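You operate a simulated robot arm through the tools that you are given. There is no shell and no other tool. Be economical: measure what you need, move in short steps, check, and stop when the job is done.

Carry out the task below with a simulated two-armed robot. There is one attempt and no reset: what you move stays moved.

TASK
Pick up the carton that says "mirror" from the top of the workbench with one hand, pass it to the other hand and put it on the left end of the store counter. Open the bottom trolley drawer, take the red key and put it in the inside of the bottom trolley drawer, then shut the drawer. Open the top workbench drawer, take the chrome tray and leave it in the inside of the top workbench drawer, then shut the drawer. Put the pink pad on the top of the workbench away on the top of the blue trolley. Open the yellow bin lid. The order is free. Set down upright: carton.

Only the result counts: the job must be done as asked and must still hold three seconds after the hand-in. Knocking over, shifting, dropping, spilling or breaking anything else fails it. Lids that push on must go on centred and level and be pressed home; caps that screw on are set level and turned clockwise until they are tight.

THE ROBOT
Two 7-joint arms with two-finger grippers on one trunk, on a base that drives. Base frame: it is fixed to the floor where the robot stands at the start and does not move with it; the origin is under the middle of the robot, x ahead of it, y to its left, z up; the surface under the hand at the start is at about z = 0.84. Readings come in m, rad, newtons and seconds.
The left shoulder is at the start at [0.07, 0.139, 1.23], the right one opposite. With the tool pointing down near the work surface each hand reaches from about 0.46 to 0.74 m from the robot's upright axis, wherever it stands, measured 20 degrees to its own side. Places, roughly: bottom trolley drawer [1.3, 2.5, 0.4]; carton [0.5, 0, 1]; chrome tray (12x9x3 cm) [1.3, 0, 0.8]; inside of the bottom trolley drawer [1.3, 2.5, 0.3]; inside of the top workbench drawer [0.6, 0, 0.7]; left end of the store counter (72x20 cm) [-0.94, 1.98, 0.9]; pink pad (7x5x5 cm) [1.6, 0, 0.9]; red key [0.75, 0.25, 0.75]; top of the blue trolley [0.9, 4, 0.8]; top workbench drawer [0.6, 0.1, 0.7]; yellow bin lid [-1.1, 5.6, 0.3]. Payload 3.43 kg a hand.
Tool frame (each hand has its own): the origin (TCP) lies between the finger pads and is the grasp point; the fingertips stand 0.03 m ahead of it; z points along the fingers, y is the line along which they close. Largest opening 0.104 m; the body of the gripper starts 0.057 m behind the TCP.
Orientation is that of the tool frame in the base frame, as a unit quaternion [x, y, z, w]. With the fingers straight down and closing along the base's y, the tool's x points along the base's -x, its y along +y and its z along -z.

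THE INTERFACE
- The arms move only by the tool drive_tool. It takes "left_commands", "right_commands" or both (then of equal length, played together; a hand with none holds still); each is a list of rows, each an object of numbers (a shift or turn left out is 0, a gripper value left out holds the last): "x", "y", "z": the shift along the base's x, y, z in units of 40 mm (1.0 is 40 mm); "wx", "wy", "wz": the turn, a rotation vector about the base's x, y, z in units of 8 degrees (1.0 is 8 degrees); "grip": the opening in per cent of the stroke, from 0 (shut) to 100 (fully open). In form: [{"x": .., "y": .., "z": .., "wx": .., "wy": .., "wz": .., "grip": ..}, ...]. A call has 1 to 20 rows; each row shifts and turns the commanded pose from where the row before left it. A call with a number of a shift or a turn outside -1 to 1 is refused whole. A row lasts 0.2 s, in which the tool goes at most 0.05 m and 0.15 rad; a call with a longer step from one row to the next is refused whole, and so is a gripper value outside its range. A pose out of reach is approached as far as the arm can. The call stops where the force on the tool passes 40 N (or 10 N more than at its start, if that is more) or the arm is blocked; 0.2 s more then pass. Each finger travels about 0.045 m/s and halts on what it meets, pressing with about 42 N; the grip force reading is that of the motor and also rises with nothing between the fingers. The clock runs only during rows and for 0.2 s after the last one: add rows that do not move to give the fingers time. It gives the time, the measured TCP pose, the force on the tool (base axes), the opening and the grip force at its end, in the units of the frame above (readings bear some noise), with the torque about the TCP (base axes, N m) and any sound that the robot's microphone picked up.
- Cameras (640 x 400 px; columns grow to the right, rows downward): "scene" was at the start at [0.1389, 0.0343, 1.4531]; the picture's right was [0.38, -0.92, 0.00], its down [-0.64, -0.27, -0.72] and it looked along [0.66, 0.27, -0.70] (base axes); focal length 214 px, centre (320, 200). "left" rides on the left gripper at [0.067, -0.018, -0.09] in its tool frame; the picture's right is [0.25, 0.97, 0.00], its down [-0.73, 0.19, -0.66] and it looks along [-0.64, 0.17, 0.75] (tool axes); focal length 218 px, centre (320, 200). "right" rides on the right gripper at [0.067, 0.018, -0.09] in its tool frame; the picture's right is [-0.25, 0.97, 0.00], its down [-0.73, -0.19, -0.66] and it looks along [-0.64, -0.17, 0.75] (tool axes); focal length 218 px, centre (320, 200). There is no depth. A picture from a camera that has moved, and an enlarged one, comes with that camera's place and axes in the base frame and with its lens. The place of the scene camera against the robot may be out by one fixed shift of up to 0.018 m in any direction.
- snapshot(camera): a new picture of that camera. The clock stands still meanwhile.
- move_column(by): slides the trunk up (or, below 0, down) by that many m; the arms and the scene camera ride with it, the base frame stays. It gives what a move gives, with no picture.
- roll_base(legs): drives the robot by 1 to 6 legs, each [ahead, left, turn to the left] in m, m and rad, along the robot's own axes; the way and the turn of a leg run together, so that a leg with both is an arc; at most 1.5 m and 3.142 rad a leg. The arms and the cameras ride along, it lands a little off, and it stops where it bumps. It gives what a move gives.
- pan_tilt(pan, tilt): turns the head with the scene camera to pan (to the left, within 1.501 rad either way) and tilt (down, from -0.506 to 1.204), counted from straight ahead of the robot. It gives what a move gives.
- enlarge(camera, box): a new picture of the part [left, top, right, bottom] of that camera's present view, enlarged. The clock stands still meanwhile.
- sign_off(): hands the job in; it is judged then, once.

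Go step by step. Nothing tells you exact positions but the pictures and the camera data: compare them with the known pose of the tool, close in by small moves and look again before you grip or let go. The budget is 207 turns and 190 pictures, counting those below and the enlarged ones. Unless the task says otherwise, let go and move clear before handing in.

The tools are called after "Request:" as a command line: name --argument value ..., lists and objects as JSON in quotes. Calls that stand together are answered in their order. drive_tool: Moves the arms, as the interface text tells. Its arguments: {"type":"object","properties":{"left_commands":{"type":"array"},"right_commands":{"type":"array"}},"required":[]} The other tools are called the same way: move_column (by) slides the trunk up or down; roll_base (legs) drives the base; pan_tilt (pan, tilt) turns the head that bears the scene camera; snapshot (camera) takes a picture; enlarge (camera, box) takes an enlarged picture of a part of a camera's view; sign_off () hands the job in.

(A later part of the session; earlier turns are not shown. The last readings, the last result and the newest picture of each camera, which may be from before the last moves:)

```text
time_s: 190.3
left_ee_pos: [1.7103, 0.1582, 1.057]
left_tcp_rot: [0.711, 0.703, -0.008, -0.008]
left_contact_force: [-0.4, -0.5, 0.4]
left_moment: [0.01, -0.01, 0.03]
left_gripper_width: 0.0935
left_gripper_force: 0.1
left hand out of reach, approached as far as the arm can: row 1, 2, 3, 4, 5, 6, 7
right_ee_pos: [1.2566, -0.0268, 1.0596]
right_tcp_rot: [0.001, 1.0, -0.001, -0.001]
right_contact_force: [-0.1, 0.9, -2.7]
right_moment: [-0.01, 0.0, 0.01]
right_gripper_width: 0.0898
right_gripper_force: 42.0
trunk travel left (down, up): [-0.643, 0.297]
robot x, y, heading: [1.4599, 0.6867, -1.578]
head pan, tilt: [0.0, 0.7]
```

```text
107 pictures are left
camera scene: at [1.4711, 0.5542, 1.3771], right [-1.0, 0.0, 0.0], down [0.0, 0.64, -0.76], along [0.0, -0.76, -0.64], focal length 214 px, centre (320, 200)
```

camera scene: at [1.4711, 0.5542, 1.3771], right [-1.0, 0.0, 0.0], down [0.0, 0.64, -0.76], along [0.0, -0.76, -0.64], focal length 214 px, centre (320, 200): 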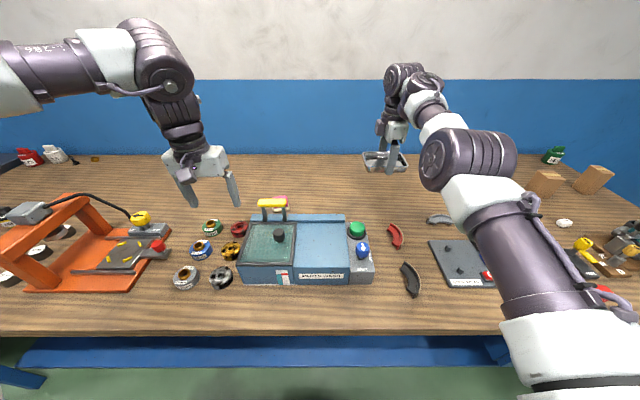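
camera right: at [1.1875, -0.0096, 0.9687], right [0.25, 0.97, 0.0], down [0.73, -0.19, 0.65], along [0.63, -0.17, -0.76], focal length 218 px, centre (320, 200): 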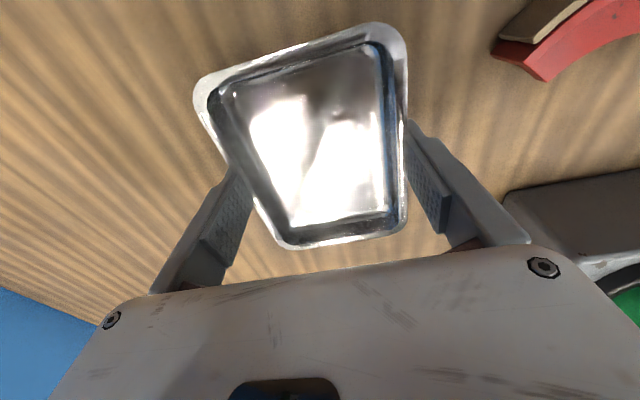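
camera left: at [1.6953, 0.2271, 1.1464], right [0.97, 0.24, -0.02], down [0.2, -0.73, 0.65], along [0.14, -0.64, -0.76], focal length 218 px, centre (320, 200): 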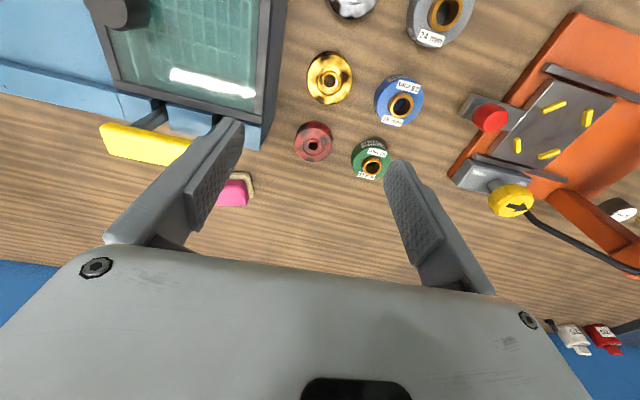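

The left hand is too near shoulder height to reach out. I raise the trunk 0.25 m and lower the hands relative to it, and yaw the left so its camera clears the machine's yellow handle.

Request:
move_column --by 0.25

Request:
drive_tool --left_commands '[{"z": -0.7, "wz": -0.9375}, {"z": -0.7, "wz": -0.9375}, {"z": -0.7, "wz": -0.9375}, {"z": -0.5, "wz": -0.9375}, {"wz": -0.9375}, {"wz": -0.9375}, {"wz": -0.9375}, {"wz": -0.9375}, {"wz": -0.9375, "y": -0.8, "x": -0.4}, {"wz": -0.9375, "y": -0.8, "x": -0.4}, {"wz": -0.9375, "y": -0.8, "x": -0.4}, {"wz": -0.9375, "y": -0.8, "x": -0.4}, {}]' --right_commands '[{"z": -0.5}, {"z": -0.5}, {"z": -0.5}, {"z": -0.5}, {"z": -0.5}, {}, {}, {}, {}, {}, {}, {}, {}]'

Request:
snapshot --camera "left"

```text
time_s: 192.8
left_ee_pos: [1.709, 0.1573, 1.3063]
left_tcp_rot: [0.711, 0.704, -0.009, -0.008]
left_contact_force: [0.4, 0.7, 1.0]
left_moment: [-0.01, 0.0, -0.02]
left_gripper_width: 0.0937
left_gripper_force: 0.0
right_ee_pos: [1.2568, -0.0284, 1.3084]
right_tcp_rot: [0.001, 1.0, 0.0, -0.001]
right_contact_force: [0.8, 0.5, -3.9]
right_moment: [0.01, 0.04, 0.02]
right_gripper_width: 0.0897
right_gripper_force: 42.0
trunk travel left (down, up): [-0.893, 0.047]
robot x, y, heading: [1.4579, 0.688, -1.576]
head pan, tilt: [0.0, 0.7]
```

```text
time_s: 195.7
left_ee_pos: [1.7188, 0.1325, 1.2143]
left_tcp_rot: [1.0, -0.007, -0.001, -0.011]
left_contact_force: [-0.4, 0.4, -0.6]
left_moment: [-0.01, 0.0, 0.03]
left_gripper_width: 0.0935
left_gripper_force: 0.0
left hand out of reach, approached as far as the arm can: row 9, 10, 11, 12
right_ee_pos: [1.2564, -0.029, 1.2082]
right_tcp_rot: [0.001, 1.0, -0.001, -0.002]
right_contact_force: [0.7, 0.4, -2.9]
right_moment: [0.03, 0.03, 0.01]
right_gripper_width: 0.0896
right_gripper_force: 42.0
trunk travel left (down, up): [-0.893, 0.047]
robot x, y, heading: [1.4601, 0.6891, -1.571]
head pan, tilt: [0.0, 0.7]
```

```text
106 pictures are left
camera left: at [1.7849, 0.1499, 1.3039], right [0.24, -0.97, -0.02], down [-0.73, -0.2, 0.65], along [-0.64, -0.14, -0.76], focal length 218 px, centre (320, 200)
```

left: 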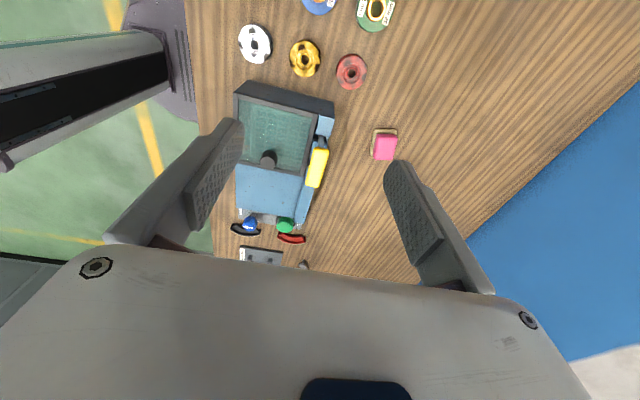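

Request:
drive_tool --left_commands '[{"z": -0.8}, {"z": -0.8}, {"z": -0.8}, {"y": -0.8}, {"y": -0.8}, {}]'

Request:
snapshot --camera "scene"

```text
time_s: 197.1
left_ee_pos: [1.7544, 0.129, 1.1472]
left_tcp_rot: [1.0, -0.005, -0.001, -0.01]
left_contact_force: [0.0, 0.7, -1.2]
left_moment: [-0.03, -0.02, 0.02]
left_gripper_width: 0.0936
left_gripper_force: 0.0
left hand out of reach, approached as far as the arm can: row 1, 2, 3, 4, 5
right_ee_pos: [1.256, -0.027, 1.2085]
right_tcp_rot: [0.001, 1.0, 0.0, -0.002]
right_contact_force: [0.3, 0.8, -3.2]
right_moment: [0.02, -0.03, -0.02]
right_gripper_width: 0.0894
right_gripper_force: 42.1
trunk travel left (down, up): [-0.893, 0.047]
robot x, y, heading: [1.4603, 0.6862, -1.572]
head pan, tilt: [0.0, 0.7]
```

```text
105 pictures are left
camera scene: at [1.4712, 0.5536, 1.6271], right [-1.0, 0.0, 0.0], down [0.0, 0.64, -0.76], along [0.0, -0.76, -0.64], focal length 214 px, centre (320, 200)
```

scene: 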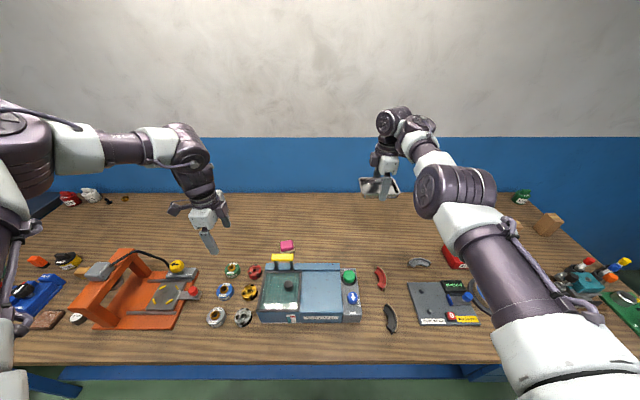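

The left arm's elbow configuration is poor there; I'll use the right arm for the pick-and-place work. I carry the tray to the open workbench drawer.

Request:
roll_base --legs '[[-0.56, 0, 0], [0, -0.66, 0]]'

Request:
snapshot --camera "right"

Request:
snapshot --camera "scene"

```text
time_s: 203.5
left_ee_pos: [1.0925, 0.6938, 1.1457]
left_tcp_rot: [1.0, -0.007, -0.001, -0.011]
left_contact_force: [0.1, -0.2, 0.0]
left_moment: [-0.02, 0.02, -0.03]
left_gripper_width: 0.0937
left_gripper_force: 0.0
right_ee_pos: [0.5946, 0.5391, 1.2081]
right_tcp_rot: [0.003, 1.0, -0.001, -0.002]
right_contact_force: [-0.5, -0.1, -3.5]
right_moment: [-0.01, 0.01, 0.03]
right_gripper_width: 0.0897
right_gripper_force: 42.3
trunk travel left (down, up): [-0.893, 0.047]
robot x, y, heading: [0.799, 1.2522, -1.586]
head pan, tilt: [0.0, 0.7]
```

```text
104 pictures are left
camera right: at [0.5259, 0.5565, 1.2991], right [0.26, 0.97, 0.0], down [0.73, -0.19, 0.65], along [0.63, -0.17, -0.76], focal length 218 px, centre (320, 200)
```

right: 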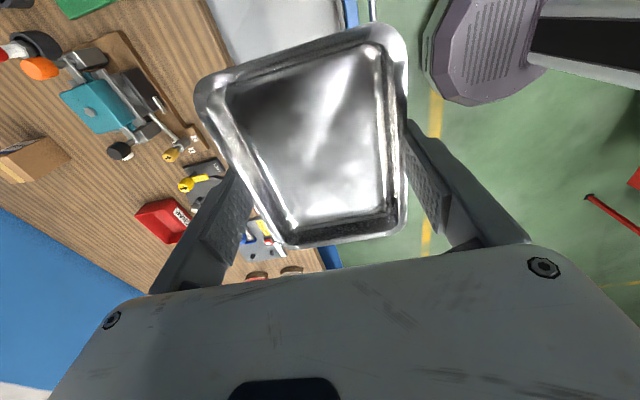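

```text
103 pictures are left
camera scene: at [0.8124, 1.1193, 1.627], right [-1.0, 0.01, 0.0], down [0.0, 0.64, -0.76], along [-0.01, -0.76, -0.64], focal length 214 px, centre (320, 200)
```

scene: 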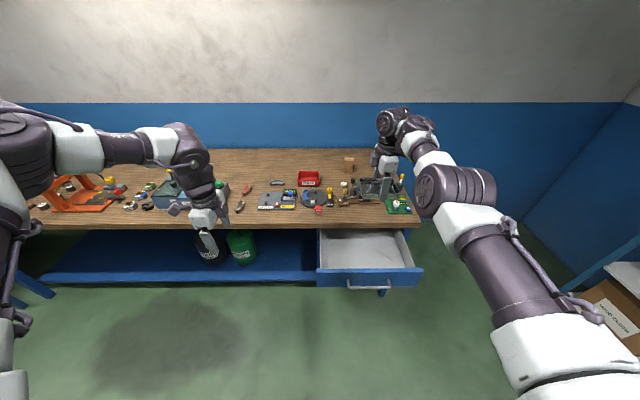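

Tray is above the drawer. I drive 5 cm ahead and lower the trunk, then check.

Request:
roll_base --legs '[[0.05, 0, 0]]'

Request:
move_column --by -0.3

Request:
snapshot --camera "right"

Request:
snapshot --camera "scene"

```text
time_s: 204.5
left_ee_pos: [1.0892, 0.6531, 1.1518]
left_tcp_rot: [1.0, -0.007, 0.0, -0.006]
left_contact_force: [0.9, 0.9, 0.5]
left_moment: [-0.06, 0.01, -0.02]
left_gripper_width: 0.0937
left_gripper_force: 0.0
right_ee_pos: [0.5921, 0.5003, 1.2148]
right_tcp_rot: [0.004, 1.0, -0.005, -0.001]
right_contact_force: [-0.1, 1.5, -2.7]
right_moment: [-0.05, 0.05, 0.02]
right_gripper_width: 0.0897
right_gripper_force: 42.3
trunk travel left (down, up): [-0.893, 0.047]
robot x, y, heading: [0.7941, 1.2043, -1.578]
head pan, tilt: [0.0, 0.7]
```

```text
time_s: 207.5
left_ee_pos: [1.0891, 0.6427, 0.8461]
left_tcp_rot: [1.0, -0.008, 0.0, -0.011]
left_contact_force: [-0.5, -0.1, -0.6]
left_moment: [0.0, -0.03, -0.03]
left_gripper_width: 0.0937
left_gripper_force: 0.0
right_ee_pos: [0.5921, 0.4886, 0.9083]
right_tcp_rot: [0.004, 1.0, -0.001, -0.001]
right_contact_force: [-0.6, 0.1, -2.5]
right_moment: [-0.02, -0.02, 0.02]
right_gripper_width: 0.0898
right_gripper_force: 42.4
trunk travel left (down, up): [-0.593, 0.347]
robot x, y, heading: [0.796, 1.2067, -1.579]
head pan, tilt: [0.0, 0.7]
```

```text
102 pictures are left
camera right: at [0.5235, 0.5077, 0.9993], right [0.26, 0.97, 0.0], down [0.73, -0.19, 0.65], along [0.63, -0.17, -0.76], focal length 218 px, centre (320, 200)
```

right: 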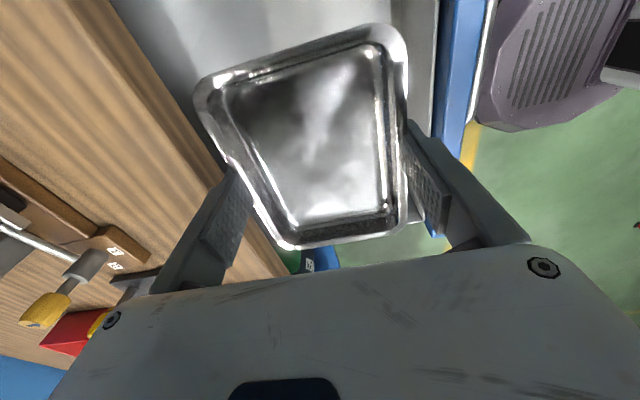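

```text
101 pictures are left
camera scene: at [0.8101, 1.0703, 1.3271], right [-1.0, 0.01, 0.0], down [0.01, 0.64, -0.76], along [-0.01, -0.76, -0.64], focal length 214 px, centre (320, 200)
```

scene: 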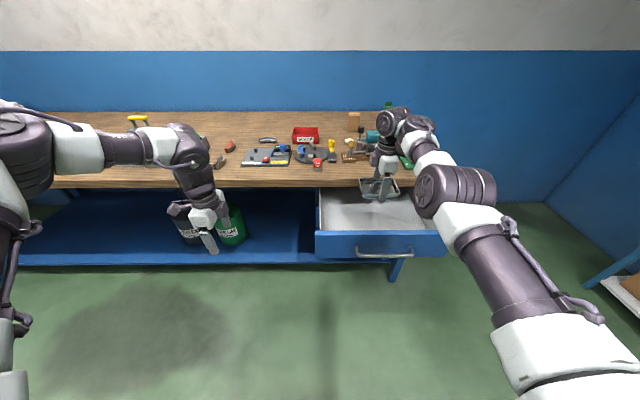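

Tray is centred between bench edge and drawer front. Lower further by trunk, then gentle arm steps.

Request:
move_column --by -0.15

Request:
snapshot --camera "right"

Request:
enlarge --camera "scene" --box '[290, 80, 470, 220]'

```text
time_s: 209.2
left_ee_pos: [1.0911, 0.6442, 0.6969]
left_tcp_rot: [1.0, -0.008, -0.001, -0.011]
left_contact_force: [1.0, 0.4, 0.4]
left_moment: [0.03, 0.01, 0.04]
left_gripper_width: 0.0935
left_gripper_force: 0.1
right_ee_pos: [0.5921, 0.4902, 0.7585]
right_tcp_rot: [0.004, 1.0, -0.001, -0.002]
right_contact_force: [0.1, -0.7, -2.6]
right_moment: [0.01, 0.01, 0.01]
right_gripper_width: 0.0897
right_gripper_force: 42.1
trunk travel left (down, up): [-0.443, 0.497]
robot x, y, heading: [0.7984, 1.2039, -1.58]
head pan, tilt: [0.0, 0.7]
```

```text
100 pictures are left
camera right: at [0.5235, 0.5079, 0.8494], right [0.26, 0.97, 0.0], down [0.73, -0.19, 0.65], along [0.63, -0.17, -0.76], focal length 218 px, centre (320, 200)
```

right: 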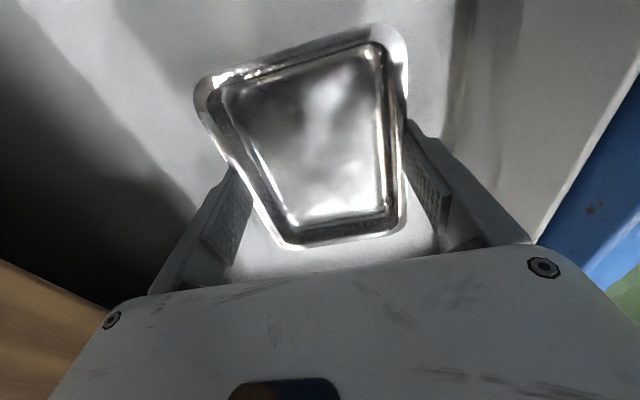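

```text
2.86 times, centred on (380, 150) of scene
camera zoom: at [0.8101, 1.0705, 1.1771], right [-1.0, 0.01, 0.0], down [0.01, 0.64, -0.76], along [-0.01, -0.76, -0.64], focal length 613 px, centre (149, 343)
```

zoom: 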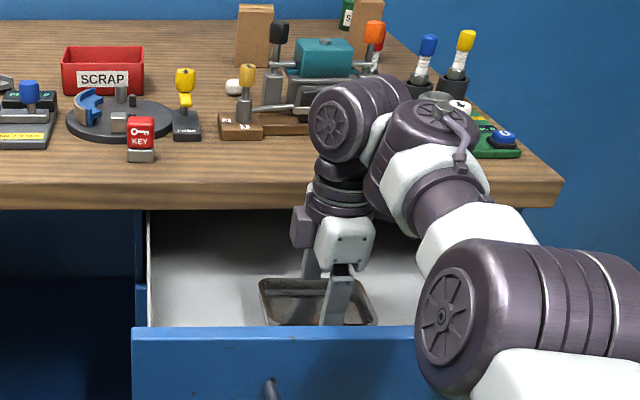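

The "KEY" block is confirmed at the bench front. I lower the tray by small arm steps until contact.

Request:
drive_tool --right_commands '[{"z": -0.3}, {"z": -0.3}, {"z": -0.15}, {"z": -0.1}, {"z": -0.1}, {"z": -0.1}, {"z": -0.1}, {"z": -0.1}, {}]'

Request:
snapshot --camera "right"

```text
time_s: 210.9
left_ee_pos: [1.0899, 0.6445, 0.6977]
left_tcp_rot: [1.0, -0.007, -0.001, -0.01]
left_contact_force: [0.7, 0.0, -0.3]
left_moment: [0.04, 0.02, -0.03]
left_gripper_width: 0.0937
left_gripper_force: 0.1
right_ee_pos: [0.5926, 0.4862, 0.7222]
right_tcp_rot: [0.004, 1.0, -0.011, -0.002]
right_contact_force: [0.3, -0.2, 20.8]
right_moment: [1.24, -0.33, 0.07]
right_gripper_width: 0.0896
right_gripper_force: 42.3
trunk travel left (down, up): [-0.443, 0.497]
robot x, y, heading: [0.7958, 1.2087, -1.582]
head pan, tilt: [0.0, 0.7]
stopped in row 8 (right hand): the force on the tool passed its limit at 44 N (the readings are from after the stop); the commanded pose is now the measured one
```

```text
98 pictures are left
camera right: at [0.5238, 0.5062, 0.8132], right [0.26, 0.97, -0.02], down [0.73, -0.18, 0.66], along [0.63, -0.19, -0.75], focal length 218 px, centre (320, 200)
```

right: 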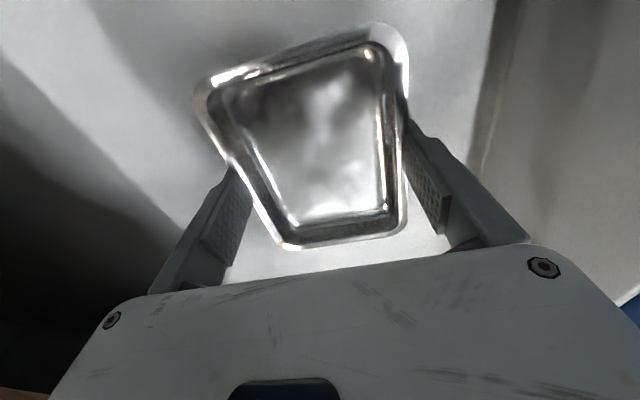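

Tray rests on the drawer floor. Release and lift.

Request:
drive_tool --right_commands '[{"z": 0.03}, {"grip": 100}, {}, {}, {"z": 0.4}, {"z": 0.9}, {"z": 0.9}, {"z": 0.9}, {}]'

Request:
snapshot --camera "right"

```text
time_s: 212.9
left_ee_pos: [1.0912, 0.6432, 0.6966]
left_tcp_rot: [1.0, -0.008, 0.0, -0.01]
left_contact_force: [0.1, -0.6, -0.1]
left_moment: [0.03, -0.01, 0.02]
left_gripper_width: 0.0936
left_gripper_force: 0.1
right_ee_pos: [0.5918, 0.4861, 0.8417]
right_tcp_rot: [0.005, 1.0, -0.006, -0.002]
right_contact_force: [0.4, -0.8, 0.0]
right_moment: [0.04, 0.01, 0.0]
right_gripper_width: 0.1039
right_gripper_force: 0.1
trunk travel left (down, up): [-0.443, 0.497]
robot x, y, heading: [0.7994, 1.2023, -1.58]
head pan, tilt: [0.0, 0.7]
```

```text
97 pictures are left
camera right: at [0.5235, 0.5068, 0.9327], right [0.26, 0.97, -0.01], down [0.73, -0.19, 0.66], along [0.63, -0.18, -0.75], focal length 218 px, centre (320, 200)
```

right: 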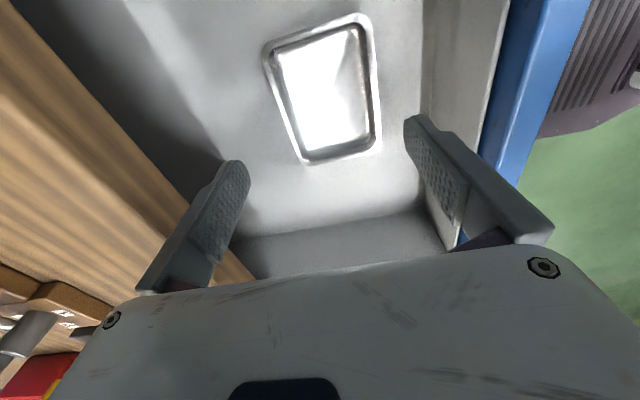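

Tray is in. To shut the drawer I go up, back off, come down in front of it and push its handle with the gripper body.

Request:
drive_tool --right_commands '[{"z": 0.9, "grip": 0}, {"z": 0.9}, {"z": 0.9}, {}]'

Request:
roll_base --legs '[[-0.36, 0, 0]]'

Request:
move_column --by -0.2

Request:
drive_tool --right_commands '[{"z": -0.6}, {"z": -0.6}, {}]'

Request:
snapshot --camera "right"

Request:
snapshot --camera "scene"

```text
time_s: 213.9
left_ee_pos: [1.0904, 0.6442, 0.6959]
left_tcp_rot: [1.0, -0.008, 0.0, -0.011]
left_contact_force: [-0.7, -0.9, 0.6]
left_moment: [0.0, -0.02, 0.03]
left_gripper_width: 0.0938
left_gripper_force: 0.0
right_ee_pos: [0.5746, 0.5031, 0.9367]
right_tcp_rot: [0.004, 1.0, -0.007, -0.003]
right_contact_force: [-0.4, 0.6, -0.3]
right_moment: [-0.02, 0.0, 0.01]
right_gripper_width: 0.0159
right_gripper_force: 0.0
right hand out of reach, approached as far as the arm can: row 2, 3
trunk travel left (down, up): [-0.443, 0.497]
robot x, y, heading: [0.7989, 1.2051, -1.579]
head pan, tilt: [0.0, 0.7]
```

```text
time_s: 216.2
left_ee_pos: [1.0927, 1.0046, 0.6974]
left_tcp_rot: [1.0, -0.008, -0.001, -0.009]
left_contact_force: [1.0, 0.7, 0.1]
left_moment: [-0.02, 0.0, 0.01]
left_gripper_width: 0.0936
left_gripper_force: 0.1
right_ee_pos: [0.5778, 0.8646, 0.9371]
right_tcp_rot: [0.005, 1.0, -0.006, -0.001]
right_contact_force: [0.5, -0.1, -0.4]
right_moment: [-0.03, 0.02, -0.01]
right_gripper_width: 0.0001
right_gripper_force: 34.4
trunk travel left (down, up): [-0.443, 0.497]
robot x, y, heading: [0.8015, 1.5642, -1.582]
head pan, tilt: [0.0, 0.7]
```

```text
time_s: 218.4
left_ee_pos: [1.0935, 1.0033, 0.4965]
left_tcp_rot: [1.0, -0.008, 0.0, -0.01]
left_contact_force: [-0.3, 0.5, -0.2]
left_moment: [-0.03, -0.05, -0.04]
left_gripper_width: 0.0937
left_gripper_force: 0.1
right_ee_pos: [0.5788, 0.8641, 0.7371]
right_tcp_rot: [0.004, 1.0, -0.006, -0.002]
right_contact_force: [-0.2, 0.0, 0.7]
right_moment: [0.02, 0.0, 0.02]
right_gripper_width: 0.0
right_gripper_force: 34.7
trunk travel left (down, up): [-0.243, 0.697]
robot x, y, heading: [0.7992, 1.5665, -1.581]
head pan, tilt: [0.0, 0.7]
```

```text
time_s: 219.2
left_ee_pos: [1.0928, 1.0036, 0.4963]
left_tcp_rot: [1.0, -0.008, 0.0, -0.01]
left_contact_force: [-0.8, -0.2, -0.1]
left_moment: [0.0, 0.04, 0.0]
left_gripper_width: 0.0935
left_gripper_force: 0.1
right_ee_pos: [0.5792, 0.866, 0.6889]
right_tcp_rot: [0.005, 1.0, -0.006, -0.003]
right_contact_force: [0.2, 0.6, 0.2]
right_moment: [-0.03, -0.02, -0.04]
right_gripper_width: 0.0002
right_gripper_force: 34.4
trunk travel left (down, up): [-0.243, 0.697]
robot x, y, heading: [0.8036, 1.5649, -1.582]
head pan, tilt: [0.0, 0.7]
```

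```text
96 pictures are left
camera right: at [0.5106, 0.8838, 0.7797], right [0.26, 0.97, -0.01], down [0.73, -0.19, 0.66], along [0.63, -0.18, -0.75], focal length 218 px, centre (320, 200)
```

right: 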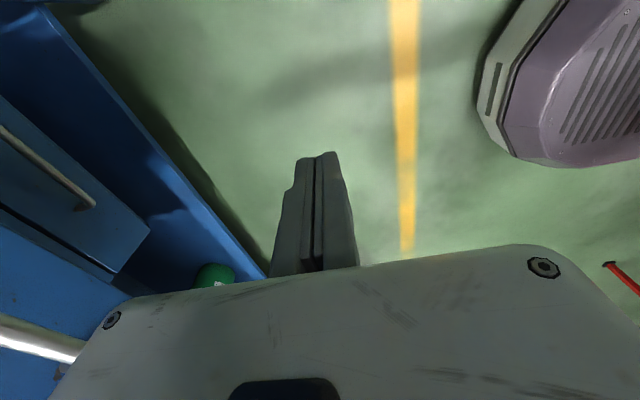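

```text
95 pictures are left
camera scene: at [0.8136, 1.4311, 0.9771], right [-1.0, 0.01, 0.0], down [0.01, 0.64, -0.76], along [-0.01, -0.76, -0.64], focal length 214 px, centre (320, 200)
```

scene: 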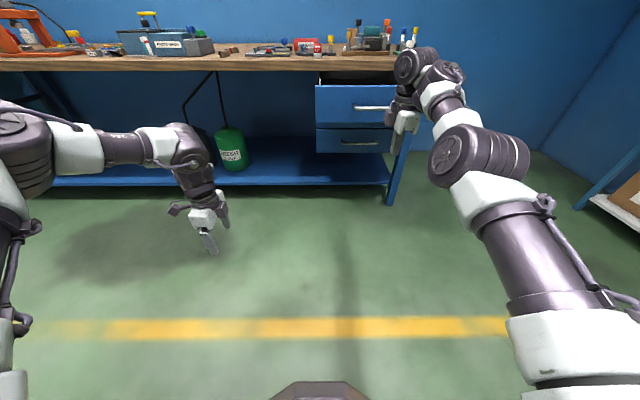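

Request:
drive_tool --right_commands '[{"z": -0.6}, {}]'

Request:
roll_base --legs '[[0.2, 0, 0]]'

Request:
snapshot --camera "scene"

```text
time_s: 219.8
left_ee_pos: [1.0927, 1.0034, 0.4963]
left_tcp_rot: [1.0, -0.008, -0.001, -0.01]
left_contact_force: [0.5, -0.4, -0.1]
left_moment: [0.01, 0.02, 0.0]
left_gripper_width: 0.0936
left_gripper_force: 0.1
right_ee_pos: [0.5789, 0.8647, 0.6652]
right_tcp_rot: [0.004, 1.0, -0.006, -0.001]
right_contact_force: [-0.4, 0.3, 0.6]
right_moment: [-0.01, 0.0, 0.0]
right_gripper_width: 0.0
right_gripper_force: 34.7
trunk travel left (down, up): [-0.243, 0.697]
robot x, y, heading: [0.799, 1.5662, -1.582]
head pan, tilt: [0.0, 0.7]
```

```text
time_s: 221.4
left_ee_pos: [1.0911, 0.8033, 0.4971]
left_tcp_rot: [1.0, -0.009, -0.001, -0.011]
left_contact_force: [-0.6, 0.5, -0.1]
left_moment: [0.04, 0.0, -0.01]
left_gripper_width: 0.0933
left_gripper_force: 0.0
right_ee_pos: [0.5777, 0.6636, 0.6627]
right_tcp_rot: [0.005, 1.0, -0.005, -0.002]
right_contact_force: [-0.1, 0.3, -0.1]
right_moment: [0.07, -0.02, -0.01]
right_gripper_width: 0.0
right_gripper_force: 34.4
trunk travel left (down, up): [-0.243, 0.697]
robot x, y, heading: [0.7994, 1.363, -1.579]
head pan, tilt: [0.0, 0.7]
```

```text
94 pictures are left
camera scene: at [0.8117, 1.2291, 0.9769], right [-1.0, 0.01, 0.0], down [0.01, 0.64, -0.76], along [-0.01, -0.76, -0.64], focal length 214 px, centre (320, 200)
```

scene: 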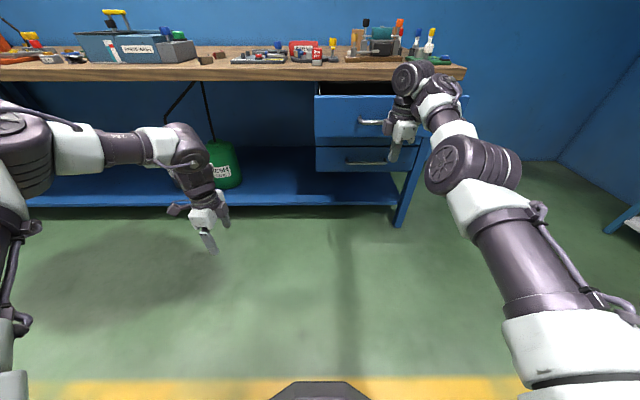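

Drawer is moving in. Continue with the base, then finish with the arm.

Request:
roll_base --legs '[[0.15, 0, 0]]'

Request:
drive_tool --right_commands '[{"y": -0.4}, {"y": -0.4}, {"y": -0.4}, {"y": -0.4}, {"y": -0.4}, {}]'

Request:
snapshot --camera "scene"

Request:
snapshot --camera "right"

```text
time_s: 222.8
left_ee_pos: [1.0892, 0.6524, 0.4966]
left_tcp_rot: [1.0, -0.007, -0.001, -0.01]
left_contact_force: [0.6, -0.2, 0.0]
left_moment: [-0.04, -0.02, -0.03]
left_gripper_width: 0.0935
left_gripper_force: 0.2
right_ee_pos: [0.5752, 0.5124, 0.6642]
right_tcp_rot: [0.005, 1.0, -0.005, -0.001]
right_contact_force: [-1.2, 0.3, -0.3]
right_moment: [0.03, -0.03, -0.02]
right_gripper_width: 0.0
right_gripper_force: 34.7
trunk travel left (down, up): [-0.243, 0.697]
robot x, y, heading: [0.8001, 1.2113, -1.576]
head pan, tilt: [0.0, 0.7]
```

```text
time_s: 224.2
left_ee_pos: [1.0898, 0.6516, 0.4966]
left_tcp_rot: [1.0, -0.008, 0.0, -0.011]
left_contact_force: [0.5, -0.5, 0.1]
left_moment: [0.02, 0.01, -0.02]
left_gripper_width: 0.0937
left_gripper_force: 0.0
right_ee_pos: [0.5761, 0.4947, 0.6624]
right_tcp_rot: [0.003, 1.0, -0.006, -0.002]
right_contact_force: [-1.4, -0.4, -0.5]
right_moment: [-0.02, 0.02, 0.0]
right_gripper_width: 0.0
right_gripper_force: 34.5
right hand out of reach, approached as far as the arm can: row 2, 3, 4, 5
trunk travel left (down, up): [-0.243, 0.697]
robot x, y, heading: [0.798, 1.2146, -1.578]
head pan, tilt: [0.0, 0.7]
```

```text
93 pictures are left
camera scene: at [0.8102, 1.0798, 0.9771], right [-1.0, 0.01, 0.0], down [0.01, 0.64, -0.76], along [-0.01, -0.76, -0.64], focal length 214 px, centre (320, 200)
```

scene: 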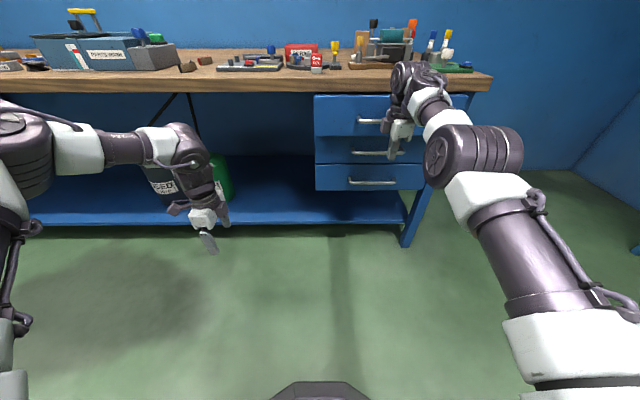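

```text
92 pictures are left
camera right: at [0.5074, 0.5151, 0.7525], right [0.26, 0.97, -0.01], down [0.73, -0.19, 0.66], along [0.63, -0.18, -0.75], focal length 218 px, centre (320, 200)
```

right: 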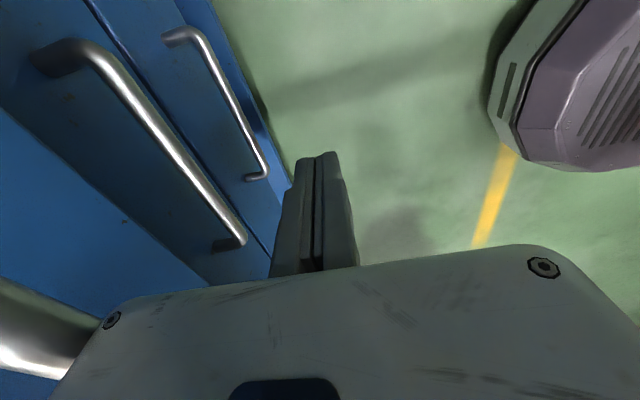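

Request:
roll_base --legs '[[0.038, 0, 0]]'

Request:
snapshot --camera "right"

Request:
enlarge --camera "scene" --box '[290, 60, 490, 220]'

```text
time_s: 225.0
left_ee_pos: [1.09, 0.6148, 0.4959]
left_tcp_rot: [1.0, -0.008, -0.001, -0.01]
left_contact_force: [-0.4, -0.2, -1.3]
left_moment: [0.02, -0.03, 0.0]
left_gripper_width: 0.0937
left_gripper_force: 0.0
right_ee_pos: [0.575, 0.4569, 0.6621]
right_tcp_rot: [0.005, 1.0, -0.005, -0.002]
right_contact_force: [-0.4, 0.4, -0.3]
right_moment: [0.02, -0.02, 0.03]
right_gripper_width: 0.0
right_gripper_force: 34.7
trunk travel left (down, up): [-0.243, 0.697]
robot x, y, heading: [0.7996, 1.1746, -1.583]
head pan, tilt: [0.0, 0.7]
```

```text
91 pictures are left
camera right: at [0.507, 0.4763, 0.7515], right [0.26, 0.97, -0.01], down [0.73, -0.19, 0.66], along [0.63, -0.18, -0.75], focal length 218 px, centre (320, 200)
```

right: 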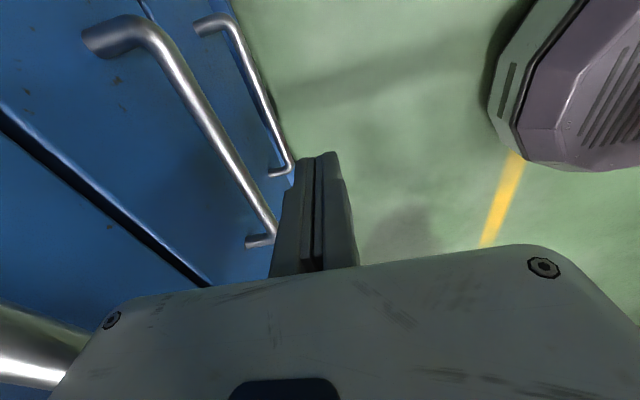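

```text
2.50 times, centred on (390, 140) of scene
camera zoom: at [0.8098, 1.0408, 0.9769], right [-1.0, 0.01, 0.0], down [0.01, 0.65, -0.76], along [-0.01, -0.76, -0.65], focal length 536 px, centre (145, 350)
```

zoom: 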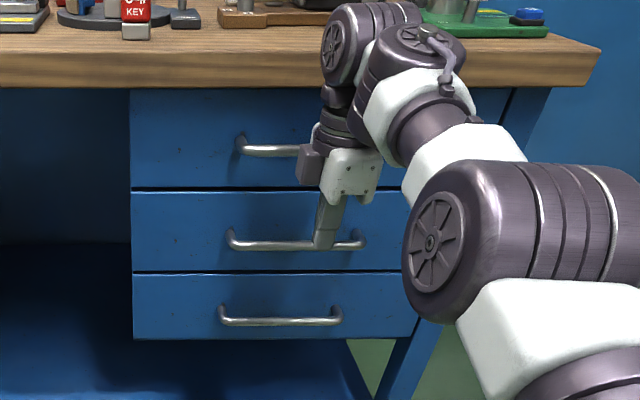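

Nearly flush; one more small push.

Request:
roll_base --legs '[[0.012, 0, 0]]'

Request:
enlarge --camera "scene" --box '[290, 60, 490, 220]'

```text
time_s: 225.9
left_ee_pos: [1.0892, 0.6034, 0.4973]
left_tcp_rot: [1.0, -0.009, -0.001, -0.011]
left_contact_force: [0.0, -0.6, -0.3]
left_moment: [0.0, 0.04, 0.02]
left_gripper_width: 0.0937
left_gripper_force: 0.1
right_ee_pos: [0.5748, 0.4474, 0.6621]
right_tcp_rot: [0.002, 1.0, -0.002, -0.004]
right_contact_force: [0.6, 1.9, 1.2]
right_moment: [-0.19, -0.02, 0.03]
right_gripper_width: 0.0
right_gripper_force: 34.4
trunk travel left (down, up): [-0.243, 0.697]
robot x, y, heading: [0.7963, 1.1627, -1.581]
head pan, tilt: [0.0, 0.7]
stopped in leg 1: the force on the tool passed its limit at 47 N (the readings are from after the stop); the commanded pose is now the measured one
```

```text
2.50 times, centred on (390, 140) of scene
camera zoom: at [0.8097, 1.0301, 0.9771], right [-1.0, 0.01, 0.0], down [0.01, 0.64, -0.76], along [-0.01, -0.76, -0.64], focal length 536 px, centre (145, 350)
```

zoom: 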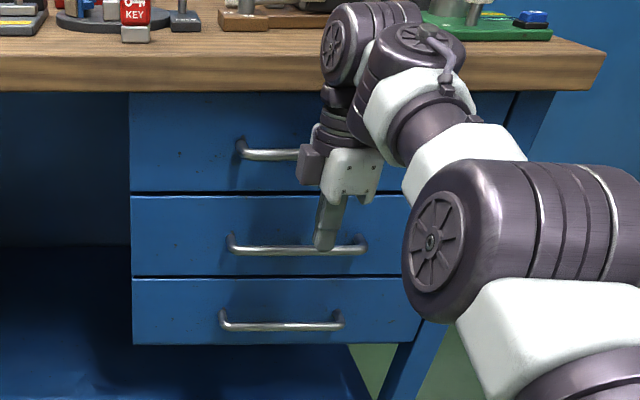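

The force guard confirms the drawer is shut. I back off, raise the trunk and go to the red key.

Request:
roll_base --legs '[[-0.2, 0, 0]]'

Request:
move_column --by 0.4

Request:
drive_tool --right_commands '[{"wz": -0.9375, "grip": 70}, {"wz": -0.9375}, {"wz": -0.9375}, {"wz": -0.9375}, {"wz": -0.9375}, {"wz": -0.9375}, {"wz": -0.9375}, {"wz": -0.9375}, {"wz": -0.9375}, {"wz": -0.9375}, {"wz": -0.9375}, {"wz": -0.9375}, {}]'

Request:
roll_base --legs '[[0, 0.25, 0], [0.35, 0, 0]]'

Request:
snapshot --camera "right"

Request:
snapshot --camera "scene"

```text
time_s: 227.5
left_ee_pos: [1.0916, 0.8018, 0.4962]
left_tcp_rot: [1.0, -0.007, -0.001, -0.01]
left_contact_force: [0.5, -0.3, 0.6]
left_moment: [-0.04, 0.03, 0.02]
left_gripper_width: 0.0935
left_gripper_force: 0.1
right_ee_pos: [0.5774, 0.6461, 0.6634]
right_tcp_rot: [0.001, 1.0, -0.002, -0.002]
right_contact_force: [-0.1, 0.7, -0.1]
right_moment: [-0.02, -0.01, -0.03]
right_gripper_width: 0.0
right_gripper_force: 34.5
trunk travel left (down, up): [-0.243, 0.697]
robot x, y, heading: [0.798, 1.3601, -1.583]
head pan, tilt: [0.0, 0.7]
```

```text
time_s: 231.4
left_ee_pos: [1.092, 0.8015, 0.895]
left_tcp_rot: [1.0, -0.007, -0.002, -0.011]
left_contact_force: [-0.2, -0.8, 0.0]
left_moment: [-0.01, 0.01, -0.03]
left_gripper_width: 0.0938
left_gripper_force: 0.1
right_ee_pos: [0.5781, 0.6448, 1.0625]
right_tcp_rot: [0.001, 1.0, -0.002, -0.003]
right_contact_force: [1.2, -0.7, 1.1]
right_moment: [0.01, 0.04, -0.02]
right_gripper_width: 0.0001
right_gripper_force: 35.1
trunk travel left (down, up): [-0.643, 0.297]
robot x, y, heading: [0.7948, 1.3587, -1.582]
head pan, tilt: [0.0, 0.7]
```

```text
time_s: 234.2
left_ee_pos: [1.0921, 0.8019, 0.8962]
left_tcp_rot: [1.0, -0.007, -0.001, -0.009]
left_contact_force: [0.3, -0.5, 0.3]
left_moment: [-0.02, 0.0, 0.01]
left_gripper_width: 0.0936
left_gripper_force: 0.0
right_ee_pos: [0.5793, 0.646, 1.0631]
right_tcp_rot: [0.709, 0.706, 0.0, -0.003]
right_contact_force: [0.2, 0.5, 0.1]
right_moment: [0.01, -0.02, -0.01]
right_gripper_width: 0.0726
right_gripper_force: 0.1
trunk travel left (down, up): [-0.643, 0.297]
robot x, y, heading: [0.799, 1.3609, -1.58]
head pan, tilt: [0.0, 0.7]
```

```text
time_s: 237.9
left_ee_pos: [1.3414, 0.4513, 0.8961]
left_tcp_rot: [1.0, -0.004, 0.0, -0.011]
left_contact_force: [0.0, 0.4, 0.5]
left_moment: [0.03, 0.02, -0.03]
left_gripper_width: 0.0939
left_gripper_force: 0.1
right_ee_pos: [0.8298, 0.2917, 1.0626]
right_tcp_rot: [0.705, 0.709, 0.0, -0.003]
right_contact_force: [-0.3, 0.2, 0.3]
right_moment: [-0.02, -0.02, 0.04]
right_gripper_width: 0.0729
right_gripper_force: 0.0
trunk travel left (down, up): [-0.643, 0.297]
robot x, y, heading: [1.0457, 1.0084, -1.576]
head pan, tilt: [0.0, 0.7]
```

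```text
88 pictures are left
camera right: at [0.8452, 0.3589, 1.1535], right [0.97, -0.25, -0.01], down [-0.19, -0.73, 0.65], along [-0.17, -0.63, -0.76], focal length 218 px, centre (320, 200)
```

right: 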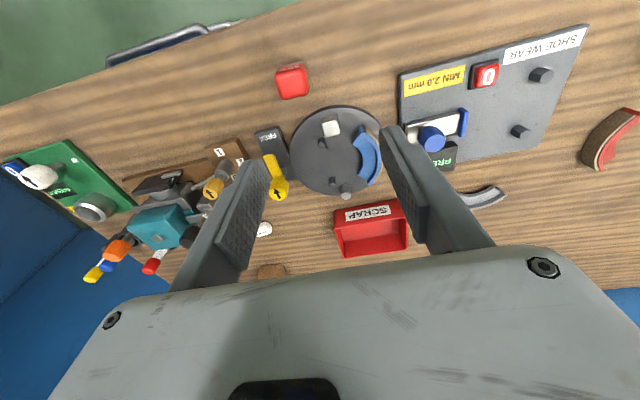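

```text
87 pictures are left
camera scene: at [1.0599, 0.8748, 1.3772], right [-1.0, 0.0, 0.0], down [0.0, 0.64, -0.77], along [0.0, -0.77, -0.64], focal length 214 px, centre (320, 200)
```

scene: 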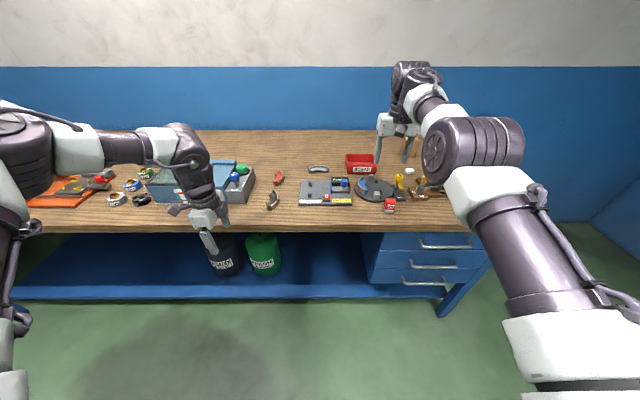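

Key's at about (0.80, 0.311). I raise the left hand out of the way and place the right above the key.

Request:
drive_tool --right_commands '[{"x": -0.4, "y": 0.25, "z": -0.8}, {"x": -0.4, "y": 0.25, "z": -0.8}, {"z": -0.8}, {}]' --left_commands '[{"z": 0.8, "y": 0.4}, {"z": 0.8, "y": 0.4}, {"z": 0.8, "y": 0.4}, {}]'

Request:
snapshot --camera "right"

Request:
enlarge --camera "scene" --box '[340, 130, 460, 230]'

```text
time_s: 238.9
left_ee_pos: [1.3427, 0.496, 0.9918]
left_tcp_rot: [1.0, -0.004, -0.001, -0.01]
left_contact_force: [0.2, 0.4, -0.7]
left_moment: [-0.03, 0.01, 0.05]
left_gripper_width: 0.0936
left_gripper_force: 0.1
right_ee_pos: [0.798, 0.3126, 0.9659]
right_tcp_rot: [0.706, 0.708, 0.0, -0.003]
right_contact_force: [-0.4, 0.8, 0.9]
right_moment: [-0.03, -0.01, -0.01]
right_gripper_width: 0.0726
right_gripper_force: 0.1
trunk travel left (down, up): [-0.643, 0.297]
robot x, y, heading: [1.0476, 1.0084, -1.576]
head pan, tilt: [0.0, 0.7]
```

```text
86 pictures are left
camera right: at [0.8134, 0.3793, 1.0564], right [0.97, -0.25, 0.0], down [-0.19, -0.73, 0.65], along [-0.17, -0.63, -0.76], focal length 218 px, centre (320, 200)
```

right: 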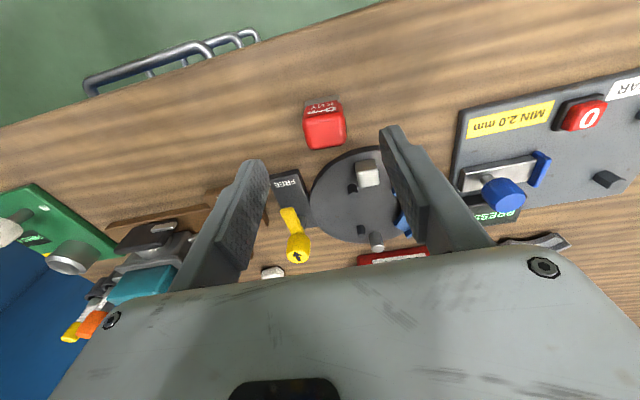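

```text
4.00 times, centred on (400, 180) of scene
camera zoom: at [1.0597, 0.8743, 1.3771], right [-1.0, 0.0, 0.0], down [0.0, 0.64, -0.76], along [0.0, -0.76, -0.64], focal length 858 px, centre (0, 280)
```

zoom: 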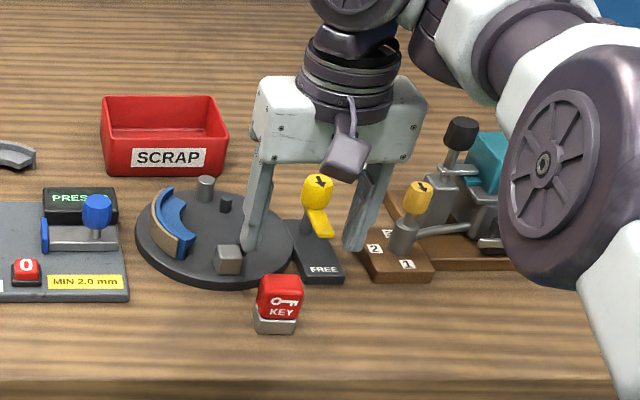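

Aligned; go down, grip the key.

Request:
drive_tool --right_commands '[{"y": -0.12, "z": -0.8}, {"z": -0.8}, {"z": -0.65}, {}, {"grip": 0}, {}, {}, {}, {}]'

Request:
snapshot --camera "right"

```text
time_s: 240.9
left_ee_pos: [1.3438, 0.4966, 0.9931]
left_tcp_rot: [1.0, -0.005, -0.001, -0.011]
left_contact_force: [-0.3, 0.2, 0.2]
left_moment: [0.03, 0.02, -0.03]
left_gripper_width: 0.0935
left_gripper_force: 0.0
right_ee_pos: [0.7989, 0.308, 0.8763]
right_tcp_rot: [0.706, 0.708, 0.001, -0.003]
right_contact_force: [0.1, -0.4, -1.5]
right_moment: [-0.02, -0.02, -0.02]
right_gripper_width: 0.0326
right_gripper_force: 42.1
trunk travel left (down, up): [-0.643, 0.297]
robot x, y, heading: [1.0451, 1.0034, -1.577]
head pan, tilt: [0.0, 0.7]
```

```text
84 pictures are left
camera right: at [0.8135, 0.3746, 0.9666], right [0.97, -0.25, -0.01], down [-0.19, -0.73, 0.65], along [-0.17, -0.63, -0.76], focal length 218 px, centre (320, 200)
```

right: 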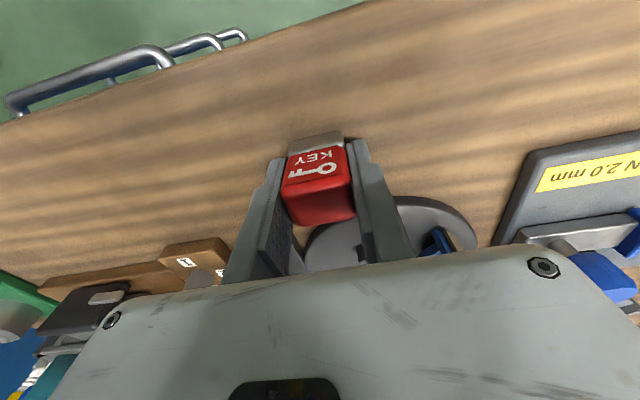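

Key gripped. Lift, back off, turn to the trolley.

Request:
drive_tool --right_commands '[{"z": 0.8}, {"z": 0.8}, {"z": 0.8}, {"z": 0.8}, {}]'

Request:
roll_base --legs '[[-0.25, 0, 0], [0, 0, 1.5708], [0, 0, 1.5708], [0.1, -0.04, 0]]'

Request:
pan_tilt --pan 0.0 --tilt 0.85

Request:
snapshot --camera "scene"

Request:
snapshot --camera "right"

```text
time_s: 242.1
left_ee_pos: [1.3434, 0.4968, 0.9929]
left_tcp_rot: [1.0, -0.004, -0.002, -0.011]
left_contact_force: [-1.1, -0.2, -0.2]
left_moment: [0.03, -0.02, 0.03]
left_gripper_width: 0.0936
left_gripper_force: 0.0
right_ee_pos: [0.7973, 0.3061, 1.003]
right_tcp_rot: [0.706, 0.709, 0.001, -0.003]
right_contact_force: [-0.3, 0.0, -0.3]
right_moment: [0.0, 0.02, -0.01]
right_gripper_width: 0.0327
right_gripper_force: 41.8
trunk travel left (down, up): [-0.643, 0.297]
robot x, y, heading: [1.047, 1.0052, -1.571]
head pan, tilt: [0.0, 0.7]
```

```text
time_s: 252.3
left_ee_pos: [0.7829, 1.8607, 0.9933]
left_tcp_rot: [-0.004, 1.0, -0.011, 0.0]
left_contact_force: [-0.5, 0.5, -0.6]
left_moment: [-0.03, 0.01, 0.0]
left_gripper_width: 0.0936
left_gripper_force: 0.0
right_ee_pos: [1.3248, 2.0607, 1.0038]
right_tcp_rot: [0.713, -0.701, 0.003, 0.0]
right_contact_force: [-0.7, -0.1, -0.2]
right_moment: [-0.01, 0.01, -0.01]
right_gripper_width: 0.0329
right_gripper_force: 42.0
trunk travel left (down, up): [-0.643, 0.297]
robot x, y, heading: [1.0887, 1.3591, 1.585]
head pan, tilt: [0.0, 0.7]
```

```text
time_s: 253.1
left_ee_pos: [0.7833, 1.8626, 0.9942]
left_tcp_rot: [-0.003, 1.0, -0.01, 0.001]
left_contact_force: [-0.3, 0.1, -0.2]
left_moment: [0.01, -0.05, -0.03]
left_gripper_width: 0.0935
left_gripper_force: 0.0
right_ee_pos: [1.3252, 2.0616, 1.0027]
right_tcp_rot: [0.714, -0.7, 0.004, 0.001]
right_contact_force: [0.0, -1.2, -0.6]
right_moment: [-0.01, -0.01, 0.0]
right_gripper_width: 0.0327
right_gripper_force: 41.9
trunk travel left (down, up): [-0.643, 0.297]
robot x, y, heading: [1.0861, 1.3574, 1.59]
head pan, tilt: [0.0, 0.85]
```

```text
83 pictures are left
camera scene: at [1.0987, 1.4889, 1.3647], right [1.0, 0.01, 0.0], down [0.01, -0.75, -0.66], along [-0.01, 0.66, -0.75], focal length 214 px, centre (320, 200)
```

scene: 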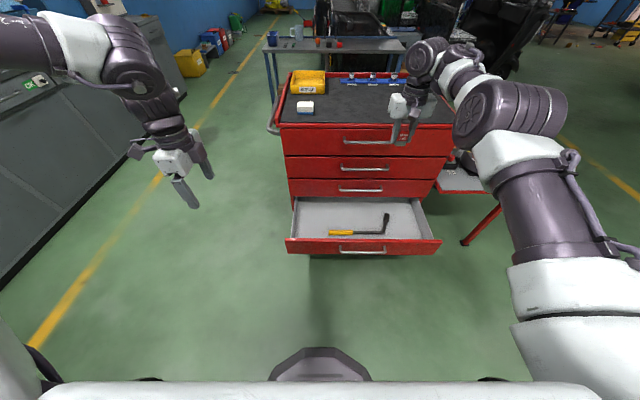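

```text
82 pictures are left
camera right: at [1.3074, 1.9941, 1.0937], right [-0.97, 0.23, 0.0], down [0.17, 0.74, 0.65], along [0.16, 0.63, -0.76], focal length 218 px, centre (320, 200)
```

right: 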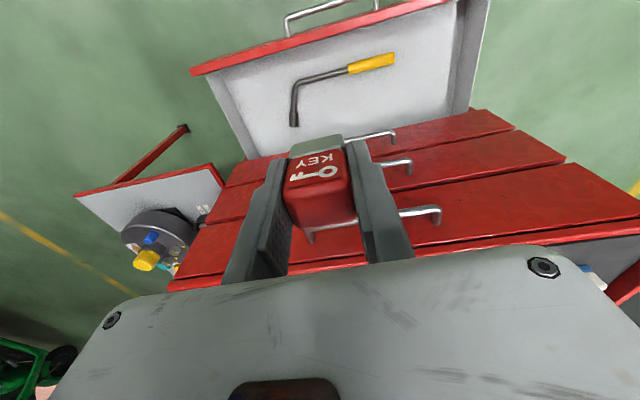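

The drawer holds a wrench (x≈1.12–1.49). I'll set the key in the free space at its left, about (1.04, 2.13). I drive to align.

Request:
roll_base --legs '[[0, 0, -0.018], [0.14, 0.27, 0]]'

Request:
drive_tool --right_commands '[{"y": -0.7}, {"y": -0.7}, {"z": -0.4}, {"z": -0.4}, {}]'

Request:
move_column --by -0.35

Request:
snapshot --camera "right"

Request:
snapshot --camera "scene"

```text
time_s: 255.5
left_ee_pos: [0.5208, 2.0083, 0.9933]
left_tcp_rot: [0.006, 1.0, -0.011, 0.001]
left_contact_force: [0.4, -0.1, 0.4]
left_moment: [-0.01, 0.01, 0.0]
left_gripper_width: 0.0936
left_gripper_force: 0.1
right_ee_pos: [1.0664, 2.1989, 1.0032]
right_tcp_rot: [-0.707, 0.707, -0.003, 0.0]
right_contact_force: [-0.5, -0.4, -0.4]
right_moment: [-0.04, -0.01, 0.01]
right_gripper_width: 0.0327
right_gripper_force: 41.8
trunk travel left (down, up): [-0.643, 0.297]
robot x, y, heading: [0.816, 1.5016, 1.567]
head pan, tilt: [0.0, 0.85]
```

```text
time_s: 256.7
left_ee_pos: [0.5196, 2.0104, 0.9931]
left_tcp_rot: [0.006, 1.0, -0.011, 0.0]
left_contact_force: [-0.6, 0.0, 0.2]
left_moment: [0.02, -0.03, 0.02]
left_gripper_width: 0.0936
left_gripper_force: 0.0
right_ee_pos: [1.0663, 2.1584, 0.9672]
right_tcp_rot: [0.707, -0.707, 0.003, 0.001]
right_contact_force: [-0.1, -0.4, -0.8]
right_moment: [-0.02, -0.02, 0.0]
right_gripper_width: 0.0327
right_gripper_force: 41.4
right hand out of reach, approached as far as the arm can: row 2
trunk travel left (down, up): [-0.643, 0.297]
robot x, y, heading: [0.8162, 1.5008, 1.565]
head pan, tilt: [0.0, 0.85]
```

```text
time_s: 260.1
left_ee_pos: [0.5208, 2.0096, 0.6425]
left_tcp_rot: [0.006, 1.0, -0.01, 0.001]
left_contact_force: [0.6, 0.1, 1.3]
left_moment: [0.02, 0.01, -0.01]
left_gripper_width: 0.0937
left_gripper_force: 0.1
right_ee_pos: [1.0659, 2.1574, 0.6181]
right_tcp_rot: [-0.707, 0.707, -0.003, -0.001]
right_contact_force: [0.5, -0.2, -0.9]
right_moment: [-0.04, -0.02, 0.02]
right_gripper_width: 0.0327
right_gripper_force: 41.8
trunk travel left (down, up): [-0.293, 0.647]
robot x, y, heading: [0.8145, 1.4992, 1.566]
head pan, tilt: [0.0, 0.85]
```

```text
81 pictures are left
camera right: at [1.0467, 2.0914, 0.7087], right [-0.97, 0.25, -0.01], down [0.19, 0.73, 0.65], along [0.17, 0.63, -0.76], focal length 218 px, centre (320, 200)
```

right: 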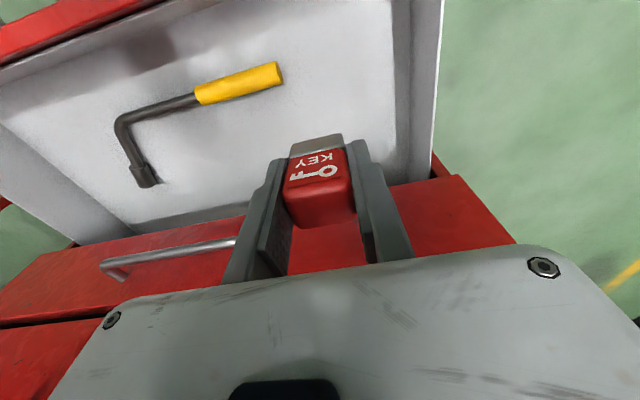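

```text
80 pictures are left
camera scene: at [0.8285, 1.6301, 1.0149], right [1.0, -0.01, 0.0], down [0.0, -0.75, -0.66], along [0.0, 0.66, -0.75], focal length 214 px, centre (320, 200)
```

scene: 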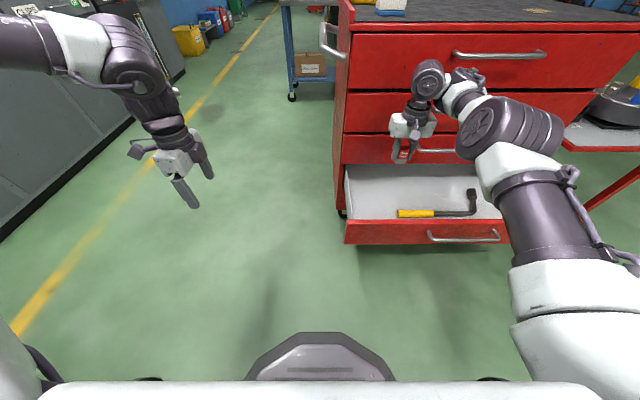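

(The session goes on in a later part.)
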